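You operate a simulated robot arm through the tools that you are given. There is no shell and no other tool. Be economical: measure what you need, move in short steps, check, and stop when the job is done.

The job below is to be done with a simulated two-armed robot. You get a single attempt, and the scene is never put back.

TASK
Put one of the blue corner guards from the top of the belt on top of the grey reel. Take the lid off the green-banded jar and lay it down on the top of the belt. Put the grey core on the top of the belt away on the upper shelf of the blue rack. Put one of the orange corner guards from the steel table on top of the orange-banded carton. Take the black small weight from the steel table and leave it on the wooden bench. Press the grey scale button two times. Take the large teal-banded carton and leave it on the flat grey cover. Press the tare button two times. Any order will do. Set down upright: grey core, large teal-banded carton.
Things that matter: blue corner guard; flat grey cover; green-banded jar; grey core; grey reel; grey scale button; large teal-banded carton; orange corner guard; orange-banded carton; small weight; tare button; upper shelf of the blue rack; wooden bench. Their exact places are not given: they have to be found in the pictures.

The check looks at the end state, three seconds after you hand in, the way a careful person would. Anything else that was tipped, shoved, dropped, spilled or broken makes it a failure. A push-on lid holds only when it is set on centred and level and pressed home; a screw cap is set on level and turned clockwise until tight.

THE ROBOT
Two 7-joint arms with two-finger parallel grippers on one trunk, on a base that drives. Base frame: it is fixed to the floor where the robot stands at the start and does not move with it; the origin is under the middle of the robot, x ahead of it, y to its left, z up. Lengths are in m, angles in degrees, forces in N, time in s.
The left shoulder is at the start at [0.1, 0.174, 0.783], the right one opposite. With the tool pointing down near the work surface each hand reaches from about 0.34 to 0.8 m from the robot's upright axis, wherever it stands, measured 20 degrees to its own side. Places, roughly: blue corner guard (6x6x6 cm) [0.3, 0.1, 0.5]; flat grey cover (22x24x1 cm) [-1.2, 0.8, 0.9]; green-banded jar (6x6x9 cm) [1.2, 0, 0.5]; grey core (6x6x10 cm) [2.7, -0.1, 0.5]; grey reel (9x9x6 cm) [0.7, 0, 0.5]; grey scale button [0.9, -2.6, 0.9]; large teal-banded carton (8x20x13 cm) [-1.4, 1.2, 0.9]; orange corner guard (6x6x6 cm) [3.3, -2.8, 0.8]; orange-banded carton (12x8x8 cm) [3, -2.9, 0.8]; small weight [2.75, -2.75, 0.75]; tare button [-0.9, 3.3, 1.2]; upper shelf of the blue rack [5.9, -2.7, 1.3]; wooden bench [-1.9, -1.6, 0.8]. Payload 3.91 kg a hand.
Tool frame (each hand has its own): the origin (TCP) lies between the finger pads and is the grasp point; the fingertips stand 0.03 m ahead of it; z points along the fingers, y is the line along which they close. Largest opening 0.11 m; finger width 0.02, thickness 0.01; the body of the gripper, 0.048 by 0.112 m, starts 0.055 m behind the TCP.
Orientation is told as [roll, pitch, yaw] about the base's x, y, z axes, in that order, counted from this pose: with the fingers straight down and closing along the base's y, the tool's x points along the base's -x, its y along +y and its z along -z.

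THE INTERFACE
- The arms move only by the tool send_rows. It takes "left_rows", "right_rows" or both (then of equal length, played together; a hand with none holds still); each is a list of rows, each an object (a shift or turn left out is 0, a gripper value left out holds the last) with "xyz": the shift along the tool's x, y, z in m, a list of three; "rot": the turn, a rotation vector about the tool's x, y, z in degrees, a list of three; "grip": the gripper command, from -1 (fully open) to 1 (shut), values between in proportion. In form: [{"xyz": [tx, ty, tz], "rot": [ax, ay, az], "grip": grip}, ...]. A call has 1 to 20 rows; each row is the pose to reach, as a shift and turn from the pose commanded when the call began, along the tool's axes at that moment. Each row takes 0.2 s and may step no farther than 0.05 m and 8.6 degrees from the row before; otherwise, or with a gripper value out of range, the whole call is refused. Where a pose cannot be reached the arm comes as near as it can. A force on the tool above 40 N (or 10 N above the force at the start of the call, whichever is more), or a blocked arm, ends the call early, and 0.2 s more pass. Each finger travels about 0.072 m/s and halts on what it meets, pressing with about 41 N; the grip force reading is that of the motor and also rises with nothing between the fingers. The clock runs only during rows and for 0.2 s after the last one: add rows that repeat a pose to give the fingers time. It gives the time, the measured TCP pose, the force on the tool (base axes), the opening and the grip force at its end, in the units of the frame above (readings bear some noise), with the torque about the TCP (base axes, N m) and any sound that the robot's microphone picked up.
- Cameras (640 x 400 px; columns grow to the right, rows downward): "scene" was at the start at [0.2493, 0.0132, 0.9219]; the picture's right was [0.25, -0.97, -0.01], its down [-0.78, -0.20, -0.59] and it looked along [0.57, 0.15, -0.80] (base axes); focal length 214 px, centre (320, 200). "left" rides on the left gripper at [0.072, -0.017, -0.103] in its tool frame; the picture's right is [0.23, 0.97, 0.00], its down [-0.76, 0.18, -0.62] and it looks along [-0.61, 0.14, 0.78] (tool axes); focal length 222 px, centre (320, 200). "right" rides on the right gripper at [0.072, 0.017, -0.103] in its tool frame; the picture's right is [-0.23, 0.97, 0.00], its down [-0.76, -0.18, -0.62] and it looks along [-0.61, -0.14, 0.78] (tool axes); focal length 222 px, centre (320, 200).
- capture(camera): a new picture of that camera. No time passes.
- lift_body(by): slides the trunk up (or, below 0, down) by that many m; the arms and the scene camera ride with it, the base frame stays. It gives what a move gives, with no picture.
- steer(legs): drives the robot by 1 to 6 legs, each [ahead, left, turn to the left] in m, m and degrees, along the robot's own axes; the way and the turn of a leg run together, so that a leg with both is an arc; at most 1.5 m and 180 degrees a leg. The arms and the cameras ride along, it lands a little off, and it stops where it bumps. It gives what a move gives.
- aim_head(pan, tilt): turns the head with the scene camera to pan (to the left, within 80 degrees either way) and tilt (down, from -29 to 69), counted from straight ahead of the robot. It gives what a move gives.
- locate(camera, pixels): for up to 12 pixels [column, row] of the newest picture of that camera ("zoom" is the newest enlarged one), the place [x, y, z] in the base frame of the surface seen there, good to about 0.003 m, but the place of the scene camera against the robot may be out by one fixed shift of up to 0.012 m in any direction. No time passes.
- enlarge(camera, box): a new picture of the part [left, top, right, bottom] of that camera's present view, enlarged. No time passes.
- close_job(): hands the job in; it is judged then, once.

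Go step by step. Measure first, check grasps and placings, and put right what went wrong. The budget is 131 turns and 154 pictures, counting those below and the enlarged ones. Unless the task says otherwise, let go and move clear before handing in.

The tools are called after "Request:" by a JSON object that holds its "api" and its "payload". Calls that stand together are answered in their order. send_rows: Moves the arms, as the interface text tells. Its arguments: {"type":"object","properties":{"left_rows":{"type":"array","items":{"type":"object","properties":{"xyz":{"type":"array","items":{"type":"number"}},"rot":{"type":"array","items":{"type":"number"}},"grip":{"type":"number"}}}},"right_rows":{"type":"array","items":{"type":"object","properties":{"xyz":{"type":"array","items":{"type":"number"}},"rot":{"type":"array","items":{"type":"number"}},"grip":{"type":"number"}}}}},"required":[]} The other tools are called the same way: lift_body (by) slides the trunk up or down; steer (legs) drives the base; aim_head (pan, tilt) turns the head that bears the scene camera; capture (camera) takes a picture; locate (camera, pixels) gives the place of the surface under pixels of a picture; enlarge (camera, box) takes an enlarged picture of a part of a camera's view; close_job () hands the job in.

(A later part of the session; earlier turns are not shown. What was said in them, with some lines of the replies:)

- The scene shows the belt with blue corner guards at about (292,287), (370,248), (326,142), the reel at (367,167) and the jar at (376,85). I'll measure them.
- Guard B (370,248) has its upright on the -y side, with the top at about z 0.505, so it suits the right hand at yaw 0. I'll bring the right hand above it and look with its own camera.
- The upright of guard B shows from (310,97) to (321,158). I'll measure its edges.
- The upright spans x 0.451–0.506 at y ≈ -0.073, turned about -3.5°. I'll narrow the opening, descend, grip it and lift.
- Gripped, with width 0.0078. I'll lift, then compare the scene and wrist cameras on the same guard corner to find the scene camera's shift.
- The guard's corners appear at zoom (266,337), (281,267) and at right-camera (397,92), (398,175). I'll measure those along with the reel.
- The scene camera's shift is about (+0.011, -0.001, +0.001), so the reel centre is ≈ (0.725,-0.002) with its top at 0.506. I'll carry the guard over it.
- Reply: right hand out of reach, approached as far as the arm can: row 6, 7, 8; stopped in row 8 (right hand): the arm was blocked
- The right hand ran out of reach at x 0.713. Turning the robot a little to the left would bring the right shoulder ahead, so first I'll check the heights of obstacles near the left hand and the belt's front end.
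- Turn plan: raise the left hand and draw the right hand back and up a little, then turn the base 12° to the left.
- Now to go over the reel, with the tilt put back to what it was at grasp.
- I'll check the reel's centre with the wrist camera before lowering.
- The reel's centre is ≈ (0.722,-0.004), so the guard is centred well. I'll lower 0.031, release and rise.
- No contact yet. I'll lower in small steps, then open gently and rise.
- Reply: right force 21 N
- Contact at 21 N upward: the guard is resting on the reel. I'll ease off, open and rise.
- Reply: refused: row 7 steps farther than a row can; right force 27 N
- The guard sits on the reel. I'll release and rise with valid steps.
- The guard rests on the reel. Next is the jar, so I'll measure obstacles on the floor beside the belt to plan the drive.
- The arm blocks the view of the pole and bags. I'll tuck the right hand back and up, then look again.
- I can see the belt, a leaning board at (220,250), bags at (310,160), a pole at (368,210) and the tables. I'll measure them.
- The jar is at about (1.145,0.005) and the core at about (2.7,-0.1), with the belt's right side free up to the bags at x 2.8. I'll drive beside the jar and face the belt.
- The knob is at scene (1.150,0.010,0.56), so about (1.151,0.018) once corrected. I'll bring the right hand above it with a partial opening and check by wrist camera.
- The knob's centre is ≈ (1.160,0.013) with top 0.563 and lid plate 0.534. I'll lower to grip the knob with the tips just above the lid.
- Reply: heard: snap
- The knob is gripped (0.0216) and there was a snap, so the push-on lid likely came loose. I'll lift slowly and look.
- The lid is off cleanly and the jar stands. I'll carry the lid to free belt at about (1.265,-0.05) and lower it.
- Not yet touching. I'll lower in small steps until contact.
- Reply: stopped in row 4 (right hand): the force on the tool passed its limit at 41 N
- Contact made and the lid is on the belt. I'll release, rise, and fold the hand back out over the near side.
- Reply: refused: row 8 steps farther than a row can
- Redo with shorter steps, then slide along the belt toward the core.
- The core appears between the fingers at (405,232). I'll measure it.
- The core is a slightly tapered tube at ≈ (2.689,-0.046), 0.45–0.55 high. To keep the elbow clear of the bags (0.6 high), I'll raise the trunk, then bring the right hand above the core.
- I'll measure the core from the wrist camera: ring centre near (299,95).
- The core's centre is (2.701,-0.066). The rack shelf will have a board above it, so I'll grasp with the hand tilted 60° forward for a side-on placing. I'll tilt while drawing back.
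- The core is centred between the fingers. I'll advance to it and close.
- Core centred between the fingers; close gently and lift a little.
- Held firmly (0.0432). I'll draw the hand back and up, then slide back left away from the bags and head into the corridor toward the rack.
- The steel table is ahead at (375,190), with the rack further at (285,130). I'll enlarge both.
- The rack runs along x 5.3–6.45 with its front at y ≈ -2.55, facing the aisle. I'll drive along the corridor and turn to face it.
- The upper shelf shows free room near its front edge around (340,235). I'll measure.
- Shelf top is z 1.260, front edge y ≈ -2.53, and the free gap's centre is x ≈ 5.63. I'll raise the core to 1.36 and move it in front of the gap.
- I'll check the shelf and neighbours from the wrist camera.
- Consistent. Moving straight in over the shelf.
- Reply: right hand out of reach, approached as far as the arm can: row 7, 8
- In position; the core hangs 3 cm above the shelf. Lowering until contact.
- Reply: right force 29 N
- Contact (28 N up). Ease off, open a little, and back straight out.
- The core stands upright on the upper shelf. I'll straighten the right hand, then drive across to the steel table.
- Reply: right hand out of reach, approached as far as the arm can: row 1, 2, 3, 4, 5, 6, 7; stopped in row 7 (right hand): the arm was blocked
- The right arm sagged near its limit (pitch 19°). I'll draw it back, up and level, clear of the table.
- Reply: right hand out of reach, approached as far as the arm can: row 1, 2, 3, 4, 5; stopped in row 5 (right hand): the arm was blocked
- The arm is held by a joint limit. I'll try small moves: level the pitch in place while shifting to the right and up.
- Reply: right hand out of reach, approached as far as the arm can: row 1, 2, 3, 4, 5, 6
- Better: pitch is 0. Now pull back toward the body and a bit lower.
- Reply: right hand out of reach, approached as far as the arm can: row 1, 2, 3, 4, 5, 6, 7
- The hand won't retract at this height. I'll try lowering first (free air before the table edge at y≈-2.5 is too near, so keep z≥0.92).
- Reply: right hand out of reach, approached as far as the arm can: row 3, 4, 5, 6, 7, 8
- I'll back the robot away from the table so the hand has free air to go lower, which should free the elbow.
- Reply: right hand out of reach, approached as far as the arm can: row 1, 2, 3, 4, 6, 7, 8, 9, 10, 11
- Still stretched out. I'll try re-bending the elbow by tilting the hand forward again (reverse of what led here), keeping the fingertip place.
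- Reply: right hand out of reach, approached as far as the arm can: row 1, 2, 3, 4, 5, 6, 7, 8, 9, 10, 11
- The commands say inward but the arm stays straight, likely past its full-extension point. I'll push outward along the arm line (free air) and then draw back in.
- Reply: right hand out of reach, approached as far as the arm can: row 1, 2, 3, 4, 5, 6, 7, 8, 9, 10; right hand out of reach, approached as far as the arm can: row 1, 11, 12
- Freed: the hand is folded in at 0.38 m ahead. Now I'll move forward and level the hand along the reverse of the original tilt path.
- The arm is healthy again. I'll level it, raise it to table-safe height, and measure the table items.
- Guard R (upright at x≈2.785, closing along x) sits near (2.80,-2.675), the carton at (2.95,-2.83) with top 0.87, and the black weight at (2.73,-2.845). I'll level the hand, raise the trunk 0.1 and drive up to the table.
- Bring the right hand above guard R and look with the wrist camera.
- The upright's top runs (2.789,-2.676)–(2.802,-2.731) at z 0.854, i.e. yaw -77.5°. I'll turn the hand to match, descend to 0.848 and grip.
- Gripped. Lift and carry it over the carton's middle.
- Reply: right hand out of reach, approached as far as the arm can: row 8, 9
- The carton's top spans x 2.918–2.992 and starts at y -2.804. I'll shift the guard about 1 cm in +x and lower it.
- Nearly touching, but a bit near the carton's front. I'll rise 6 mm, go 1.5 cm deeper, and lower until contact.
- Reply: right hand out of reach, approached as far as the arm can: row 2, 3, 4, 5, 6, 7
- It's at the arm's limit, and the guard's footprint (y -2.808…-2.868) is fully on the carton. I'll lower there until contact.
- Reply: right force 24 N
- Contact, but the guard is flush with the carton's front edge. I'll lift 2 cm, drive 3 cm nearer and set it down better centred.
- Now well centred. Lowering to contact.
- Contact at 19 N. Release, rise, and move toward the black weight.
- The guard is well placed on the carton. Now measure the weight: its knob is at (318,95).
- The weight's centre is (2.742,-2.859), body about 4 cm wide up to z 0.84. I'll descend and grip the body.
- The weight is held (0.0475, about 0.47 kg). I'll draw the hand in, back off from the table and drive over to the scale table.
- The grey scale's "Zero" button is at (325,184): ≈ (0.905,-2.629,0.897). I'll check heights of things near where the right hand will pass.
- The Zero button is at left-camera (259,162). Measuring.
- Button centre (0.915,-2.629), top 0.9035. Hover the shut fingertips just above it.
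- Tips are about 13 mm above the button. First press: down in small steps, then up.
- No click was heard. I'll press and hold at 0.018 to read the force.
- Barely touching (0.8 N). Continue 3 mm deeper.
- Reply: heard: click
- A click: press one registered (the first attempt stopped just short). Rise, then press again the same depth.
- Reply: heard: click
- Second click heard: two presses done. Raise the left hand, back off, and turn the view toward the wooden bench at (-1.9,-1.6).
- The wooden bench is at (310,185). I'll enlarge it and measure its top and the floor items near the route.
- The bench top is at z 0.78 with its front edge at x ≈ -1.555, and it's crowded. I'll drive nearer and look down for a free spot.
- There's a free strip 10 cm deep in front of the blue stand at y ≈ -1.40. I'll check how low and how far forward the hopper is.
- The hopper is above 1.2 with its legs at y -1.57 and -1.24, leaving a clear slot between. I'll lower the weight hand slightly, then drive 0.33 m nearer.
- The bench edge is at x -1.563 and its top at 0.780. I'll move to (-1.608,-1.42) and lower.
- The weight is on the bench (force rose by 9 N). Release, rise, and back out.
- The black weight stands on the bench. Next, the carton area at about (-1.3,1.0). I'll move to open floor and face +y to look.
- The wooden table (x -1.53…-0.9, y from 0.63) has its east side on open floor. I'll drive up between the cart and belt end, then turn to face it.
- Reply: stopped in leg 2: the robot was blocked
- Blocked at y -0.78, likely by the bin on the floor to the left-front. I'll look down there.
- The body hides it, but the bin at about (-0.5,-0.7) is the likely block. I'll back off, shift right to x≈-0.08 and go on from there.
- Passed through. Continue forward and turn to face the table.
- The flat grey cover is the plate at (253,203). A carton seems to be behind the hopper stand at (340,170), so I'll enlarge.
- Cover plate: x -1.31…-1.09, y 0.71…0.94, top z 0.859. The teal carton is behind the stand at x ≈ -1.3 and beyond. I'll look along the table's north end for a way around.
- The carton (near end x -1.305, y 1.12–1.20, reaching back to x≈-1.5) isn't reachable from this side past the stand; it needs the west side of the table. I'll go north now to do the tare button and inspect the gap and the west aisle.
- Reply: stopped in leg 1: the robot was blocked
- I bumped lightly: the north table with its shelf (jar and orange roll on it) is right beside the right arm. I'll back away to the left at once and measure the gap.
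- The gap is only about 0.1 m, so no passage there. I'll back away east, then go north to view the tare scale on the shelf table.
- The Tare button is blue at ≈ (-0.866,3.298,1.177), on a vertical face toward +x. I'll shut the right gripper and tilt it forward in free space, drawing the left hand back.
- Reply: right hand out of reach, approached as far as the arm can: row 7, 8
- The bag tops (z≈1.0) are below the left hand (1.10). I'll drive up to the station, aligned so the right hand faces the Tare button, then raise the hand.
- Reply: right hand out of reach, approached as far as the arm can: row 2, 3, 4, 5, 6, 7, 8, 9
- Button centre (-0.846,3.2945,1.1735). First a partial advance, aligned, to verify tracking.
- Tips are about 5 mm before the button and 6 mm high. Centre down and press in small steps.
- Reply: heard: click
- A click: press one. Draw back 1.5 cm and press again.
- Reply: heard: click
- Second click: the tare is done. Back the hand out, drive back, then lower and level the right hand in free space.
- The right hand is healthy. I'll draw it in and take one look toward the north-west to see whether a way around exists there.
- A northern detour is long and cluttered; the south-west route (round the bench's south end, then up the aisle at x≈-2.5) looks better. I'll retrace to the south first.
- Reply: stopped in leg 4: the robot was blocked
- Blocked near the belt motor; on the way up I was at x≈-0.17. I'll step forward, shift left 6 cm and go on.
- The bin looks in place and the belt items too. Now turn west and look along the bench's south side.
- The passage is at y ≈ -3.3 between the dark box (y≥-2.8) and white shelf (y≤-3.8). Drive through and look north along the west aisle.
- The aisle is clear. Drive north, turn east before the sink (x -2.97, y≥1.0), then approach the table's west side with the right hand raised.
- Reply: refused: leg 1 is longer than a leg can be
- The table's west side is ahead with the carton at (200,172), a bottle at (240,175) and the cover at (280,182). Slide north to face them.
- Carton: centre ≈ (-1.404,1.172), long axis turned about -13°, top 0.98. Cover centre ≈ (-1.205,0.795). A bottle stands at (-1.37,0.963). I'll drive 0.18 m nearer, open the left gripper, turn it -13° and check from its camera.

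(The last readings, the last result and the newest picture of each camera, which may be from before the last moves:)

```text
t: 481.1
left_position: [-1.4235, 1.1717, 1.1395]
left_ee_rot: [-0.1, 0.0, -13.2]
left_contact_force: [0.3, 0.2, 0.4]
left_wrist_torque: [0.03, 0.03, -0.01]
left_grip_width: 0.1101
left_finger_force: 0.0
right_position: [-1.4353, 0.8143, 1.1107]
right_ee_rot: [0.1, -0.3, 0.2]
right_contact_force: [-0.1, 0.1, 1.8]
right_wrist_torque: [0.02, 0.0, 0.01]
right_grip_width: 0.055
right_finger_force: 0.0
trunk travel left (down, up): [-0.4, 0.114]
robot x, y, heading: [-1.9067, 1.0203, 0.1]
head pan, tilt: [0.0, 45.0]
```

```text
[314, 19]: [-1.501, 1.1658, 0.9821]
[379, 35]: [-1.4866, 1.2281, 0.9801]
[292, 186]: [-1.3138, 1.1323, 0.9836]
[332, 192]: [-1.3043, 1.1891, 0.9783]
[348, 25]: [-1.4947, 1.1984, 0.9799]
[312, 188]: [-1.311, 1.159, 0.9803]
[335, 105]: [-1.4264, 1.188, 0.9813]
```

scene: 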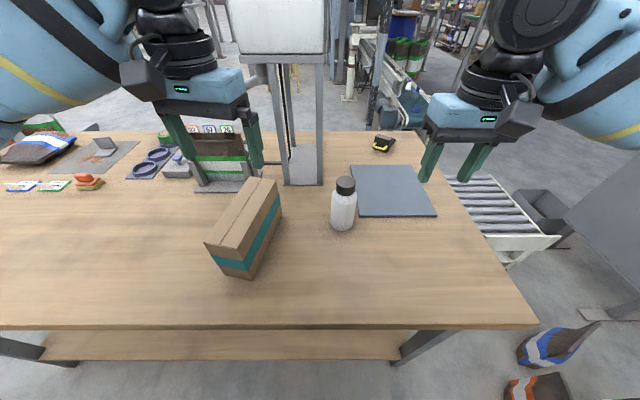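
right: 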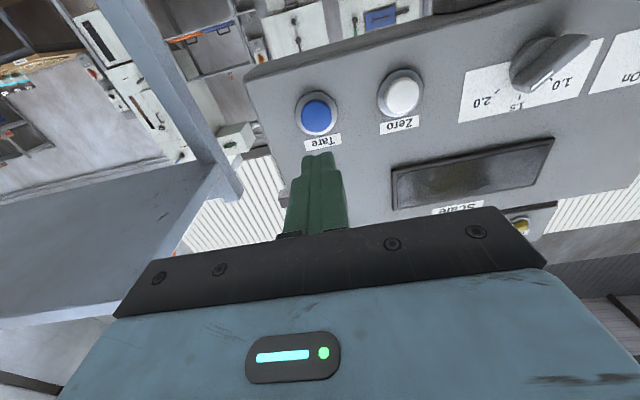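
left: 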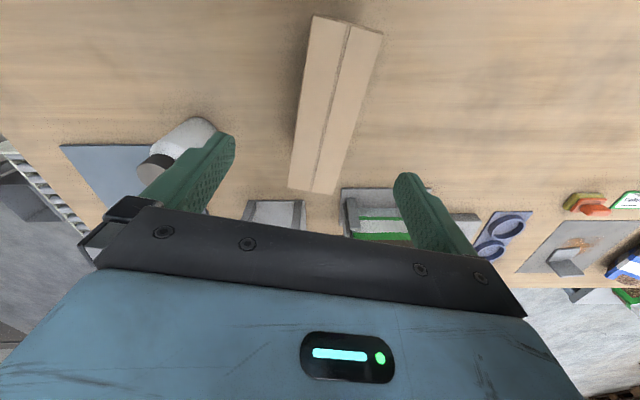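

Carton top centre (-1.4015,1.179), angle -11°. Descend and grip it.

Request:
{"api": "send_rows", "payload": {"left_rows": [{"xyz": [-0.01, 0.006, 0.03], "rot": [0, 0, -2]}, {"xyz": [-0.02, 0.012, 0.06], "rot": [0, 0, -2]}, {"xyz": [-0.02, 0.012, 0.1], "rot": [0, 0, -2]}, {"xyz": [-0.02, 0.012, 0.14], "rot": [0, 0, -2]}, {"xyz": [-0.02, 0.012, 0.175], "rot": [0, 0, -2]}, {"xyz": [-0.02, 0.012, 0.198], "rot": [0, 0, -2]}, {"xyz": [-0.02, 0.012, 0.198], "rot": [0, 0, -2]}]}}

Request:
{"api": "capture", "payload": {"camera": "left"}}

```text
t: 482.7
left_position: [-1.4007, 1.1799, 0.9411]
left_ee_rot: [0.1, 0.0, -11.2]
left_contact_force: [0.5, 0.9, 0.2]
left_wrist_torque: [0.02, -0.03, 0.0]
left_grip_width: 0.1101
left_finger_force: 0.0
right_position: [-1.4361, 0.8151, 1.1101]
right_ee_rot: [0.0, -0.3, 0.1]
right_contact_force: [0.2, -0.1, 0.8]
right_wrist_torque: [0.01, 0.02, -0.02]
right_grip_width: 0.0547
right_finger_force: 0.1
trunk travel left (down, up): [-0.4, 0.114]
robot x, y, heading: [-1.9066, 1.0197, -0.1]
head pan, tilt: [0.0, 45.0]
```

```text
30 pictures are left
5 turns are left
```

left: 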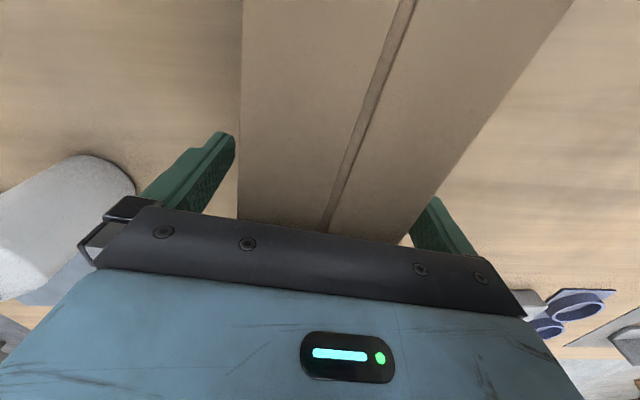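

Only a few turns remain, so I'll combine steps: grip, lift well above the bottle, draw back, and slide right so the hand faces the cover.

Request:
{"api": "send_rows", "payload": {"left_rows": [{"grip": -0.4}, {"grip": 1}, {"grip": 1}, {"xyz": [0, 0, 0]}, {"xyz": [0, 0, -0.03]}, {"xyz": [0, 0, -0.07]}, {"xyz": [0, 0, -0.11]}, {"xyz": [0, 0, -0.15]}, {"xyz": [0, 0, -0.18]}, {"xyz": [0.04, 0, -0.18]}, {"xyz": [0.08, 0, -0.18]}, {"xyz": [0.13, 0, -0.18]}, {"xyz": [0.13, 0, -0.18], "rot": [0, 0, -6]}, {"xyz": [0.13, 0, -0.18], "rot": [0, 0, -6]}]}}

Request:
{"api": "steer", "payload": {"legs": [[0, -0.385, 0]]}}

Request:
{"api": "capture", "payload": {"camera": "scene"}}

Request:
{"api": "locate", "payload": {"camera": "scene", "pixels": [[300, 170], [310, 180], [330, 190], [340, 170], [320, 160], [290, 190], [350, 190], [280, 170]]}}

Request:
{"api": "capture", "payload": {"camera": "left"}}

```text
t: 485.7
left_position: [-1.5284, 1.2065, 1.1221]
left_ee_rot: [-0.1, 0.2, -5.1]
left_contact_force: [0.3, -0.2, -3.6]
left_wrist_torque: [0.02, 0.02, -0.02]
left_grip_width: 0.0701
left_finger_force: 41.1
right_position: [-1.4354, 0.8147, 1.1102]
right_ee_rot: [0.0, -0.2, 0.1]
right_contact_force: [0.6, 0.6, 0.5]
right_wrist_torque: [0.0, -0.03, -0.04]
right_grip_width: 0.055
right_finger_force: 0.1
trunk travel left (down, up): [-0.4, 0.114]
robot x, y, heading: [-1.91, 1.0179, -0.1]
head pan, tilt: [0.0, 45.0]
```

```text
t: 489.6
left_position: [-1.5293, 0.8341, 1.1217]
left_ee_rot: [0.1, 0.1, -4.4]
left_contact_force: [-0.3, -0.7, -3.5]
left_wrist_torque: [0.02, 0.0, 0.0]
left_grip_width: 0.0697
left_finger_force: 41.1
right_position: [-1.4315, 0.4438, 1.1105]
right_ee_rot: [0.1, -0.3, 0.8]
right_contact_force: [0.5, -0.2, -0.4]
right_wrist_torque: [0.01, 0.02, 0.01]
right_grip_width: 0.055
right_finger_force: 0.1
trunk travel left (down, up): [-0.4, 0.114]
robot x, y, heading: [-1.9068, 0.6396, 0.4]
head pan, tilt: [0.0, 45.0]
```

```text
29 pictures are left
```

scene: 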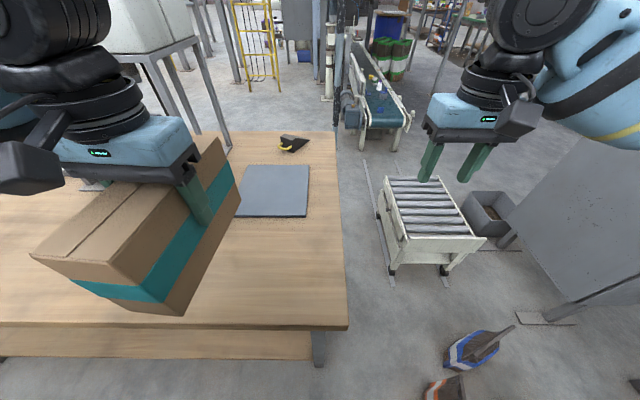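

```text
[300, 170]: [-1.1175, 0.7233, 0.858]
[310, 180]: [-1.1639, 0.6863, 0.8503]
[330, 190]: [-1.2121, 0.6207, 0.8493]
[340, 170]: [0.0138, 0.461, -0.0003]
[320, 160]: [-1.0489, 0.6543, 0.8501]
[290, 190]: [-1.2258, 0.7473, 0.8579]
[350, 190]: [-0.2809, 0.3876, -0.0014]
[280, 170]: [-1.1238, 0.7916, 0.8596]
```

```text
28 pictures are left
4 turns are left
```

left: 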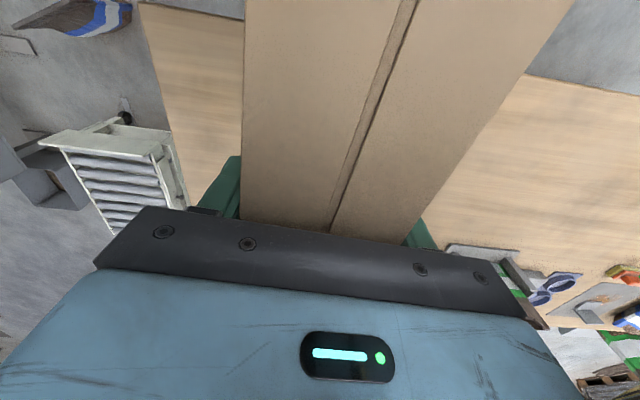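

The carton is held upright (0.070, about 0.36 kg). The cover's centre is ≈ (-1.197,0.80). Drive 3 cm nearer, carry the carton over it and lower to just about contact.

Request:
{"api": "steer", "payload": {"legs": [[0.03, 0, 0]]}}

Request:
{"api": "send_rows", "payload": {"left_rows": [{"xyz": [-0.04, -0.002, 0]}, {"xyz": [-0.08, -0.004, 0]}, {"xyz": [-0.12, -0.006, 0]}, {"xyz": [-0.16, -0.008, 0]}, {"xyz": [-0.2, -0.01, 0]}, {"xyz": [-0.245, -0.012, 0]}, {"xyz": [-0.285, -0.012, 0.0]}, {"xyz": [-0.285, -0.012, 0.03]}, {"xyz": [-0.285, -0.012, 0.07]}, {"xyz": [-0.285, -0.012, 0.11]}, {"xyz": [-0.285, -0.012, 0.14]}, {"xyz": [-0.285, -0.012, 0.155]}, {"xyz": [-0.285, -0.012, 0.162]}, {"xyz": [-0.285, -0.012, 0.165]}, {"xyz": [-0.285, -0.012, 0.167]}, {"xyz": [-0.285, -0.012, 0.167]}]}}

Request:
{"api": "capture", "payload": {"camera": "left"}}

Request:
{"api": "enlarge", "payload": {"camera": "scene", "box": [160, 110, 360, 260]}}

Request:
{"api": "locate", "payload": {"camera": "left", "pixels": [[200, 60], [215, 100], [215, 140], [225, 150], [230, 20], [560, 60], [520, 100], [480, 140], [460, 180], [500, 180]]}}

```text
t: 490.4
left_position: [-1.5001, 0.8339, 1.1222]
left_ee_rot: [-0.1, 0.1, -4.4]
left_contact_force: [0.2, -0.5, -3.9]
left_wrist_torque: [-0.02, 0.01, -0.03]
left_grip_width: 0.0699
left_finger_force: 40.9
right_position: [-1.4032, 0.4444, 1.1111]
right_ee_rot: [0.1, -0.3, 0.9]
right_contact_force: [0.0, 0.7, 0.1]
right_wrist_torque: [0.01, 0.01, -0.01]
right_grip_width: 0.055
right_finger_force: 0.1
trunk travel left (down, up): [-0.4, 0.114]
robot x, y, heading: [-1.8762, 0.6434, 0.8]
head pan, tilt: [0.0, 45.0]
```

```text
t: 493.8
left_position: [-1.2164, 0.8012, 0.9547]
left_ee_rot: [0.1, 0.1, -4.4]
left_contact_force: [-0.5, 0.4, -4.3]
left_wrist_torque: [0.01, -0.03, 0.0]
left_grip_width: 0.0698
left_finger_force: 41.1
right_position: [-1.4027, 0.4454, 1.1101]
right_ee_rot: [0.1, -0.3, 0.8]
right_contact_force: [-0.1, -0.2, -0.3]
right_wrist_torque: [-0.01, -0.03, 0.01]
right_grip_width: 0.0551
right_finger_force: 0.0
trunk travel left (down, up): [-0.4, 0.114]
robot x, y, heading: [-1.8793, 0.6401, 0.7]
head pan, tilt: [0.0, 45.0]
```

```text
27 pictures are left
```

left: 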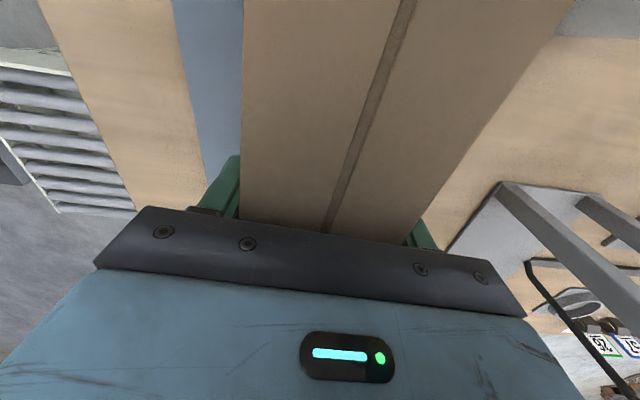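

```text
2.67 times, centred on (260, 185) of scene
```

zoom: 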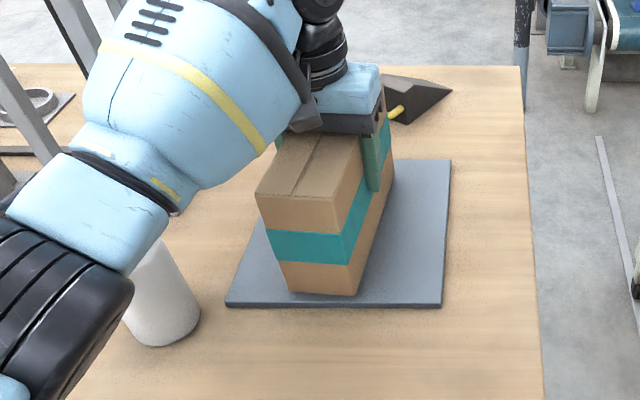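

```text
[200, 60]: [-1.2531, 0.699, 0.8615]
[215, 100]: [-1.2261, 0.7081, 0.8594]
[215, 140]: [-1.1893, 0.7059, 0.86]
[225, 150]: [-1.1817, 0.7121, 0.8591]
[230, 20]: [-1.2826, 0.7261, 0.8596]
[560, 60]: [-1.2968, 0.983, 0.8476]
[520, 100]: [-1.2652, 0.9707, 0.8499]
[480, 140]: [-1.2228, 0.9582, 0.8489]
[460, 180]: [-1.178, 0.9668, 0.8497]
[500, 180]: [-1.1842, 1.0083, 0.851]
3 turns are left
```

The carton hangs centred about 3 mm above the cover. Lower the last bit, open, and rise straight up; then check.

Request:
{"api": "send_rows", "payload": {"left_rows": [{"xyz": [0, 0, 0.002]}, {"xyz": [0, 0, 0.0035]}, {"xyz": [0, 0, 0.005]}, {"xyz": [0, 0, 0.005]}, {"xyz": [0, 0, 0.004], "grip": -0.5}, {"xyz": [0, 0, 0.004], "grip": -0.75}, {"xyz": [0, 0, 0.004]}, {"xyz": [0, 0, 0.004]}, {"xyz": [0, 0, -0.02]}, {"xyz": [0, 0, -0.05]}, {"xyz": [0, 0, -0.09]}, {"xyz": [0, 0, -0.13]}, {"xyz": [0, 0, -0.17]}, {"xyz": [0, 0, -0.19]}]}}

Request:
{"api": "enlarge", "payload": {"camera": "scene", "box": [140, 90, 380, 270]}}

Request:
{"api": "capture", "payload": {"camera": "left"}}

```text
t: 496.8
left_position: [-1.2183, 0.802, 1.1474]
left_ee_rot: [0.1, 0.0, -4.4]
left_contact_force: [-0.3, 0.1, 0.4]
left_wrist_torque: [-0.01, 0.03, 0.01]
left_grip_width: 0.0962
left_finger_force: 0.1
right_position: [-1.4026, 0.4439, 1.1104]
right_ee_rot: [0.1, -0.3, 1.0]
right_contact_force: [0.9, -0.6, -0.3]
right_wrist_torque: [0.02, 0.02, -0.01]
right_grip_width: 0.0549
right_finger_force: 0.0
trunk travel left (down, up): [-0.4, 0.114]
robot x, y, heading: [-1.8744, 0.6393, 0.5]
head pan, tilt: [0.0, 45.0]
```

```text
2.22 times, centred on (260, 180) of scene
```

zoom: 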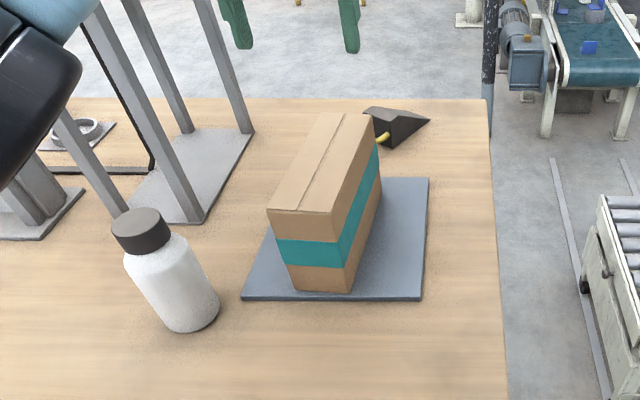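

```text
24 pictures are left
2 turns are left
```

left: 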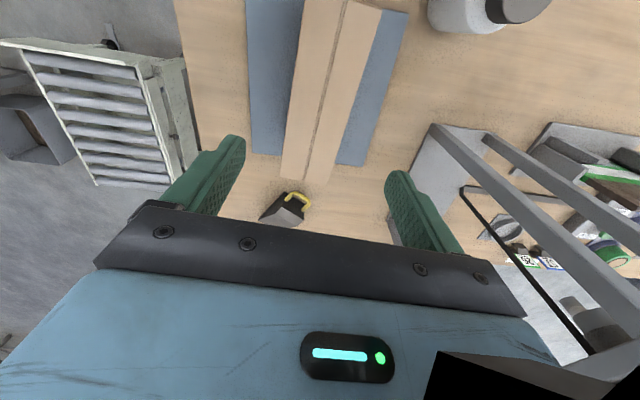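

The carton stands upright on the flat grey cover, both hands are empty and clear, and the bottle and other nearby things still stand; I'm handing in.

Request:
{"api": "close_job", "payload": {}}

```text
The job is handed in.
```

I finished all eight tasks and handed the job in. I checked the placings in pictures as I went, and heard two clicks at each button.

- **Blue corner guard:** it rests on top of the grey reel.
- **Green-banded jar:** the lid is off and lies on the belt next to the open jar.
- **Grey core:** it stands upright on the upper shelf of the blue rack.
- **Orange corner guard:** it rests on top of the orange-banded carton.
- **Black small weight:** it stands on the wooden bench, in front of the blue hopper stand.
- **Grey scale button:** I pressed Zero, the only button on the grey scale. My first attempt stopped just short and made no click.
- **Large teal-banded carton:** it stands upright on the flat grey cover. From above, its far end may overhang the cover's edge slightly.
- **Tare button:** pressed twice.

The base was stopped three times while driving: once probably against the grey floor bin, once beside the shelf table, and once near the belt motor. The bin was still in its place when I checked. I saw nothing moved or knocked over, but I didn't check the shelf table as closely.
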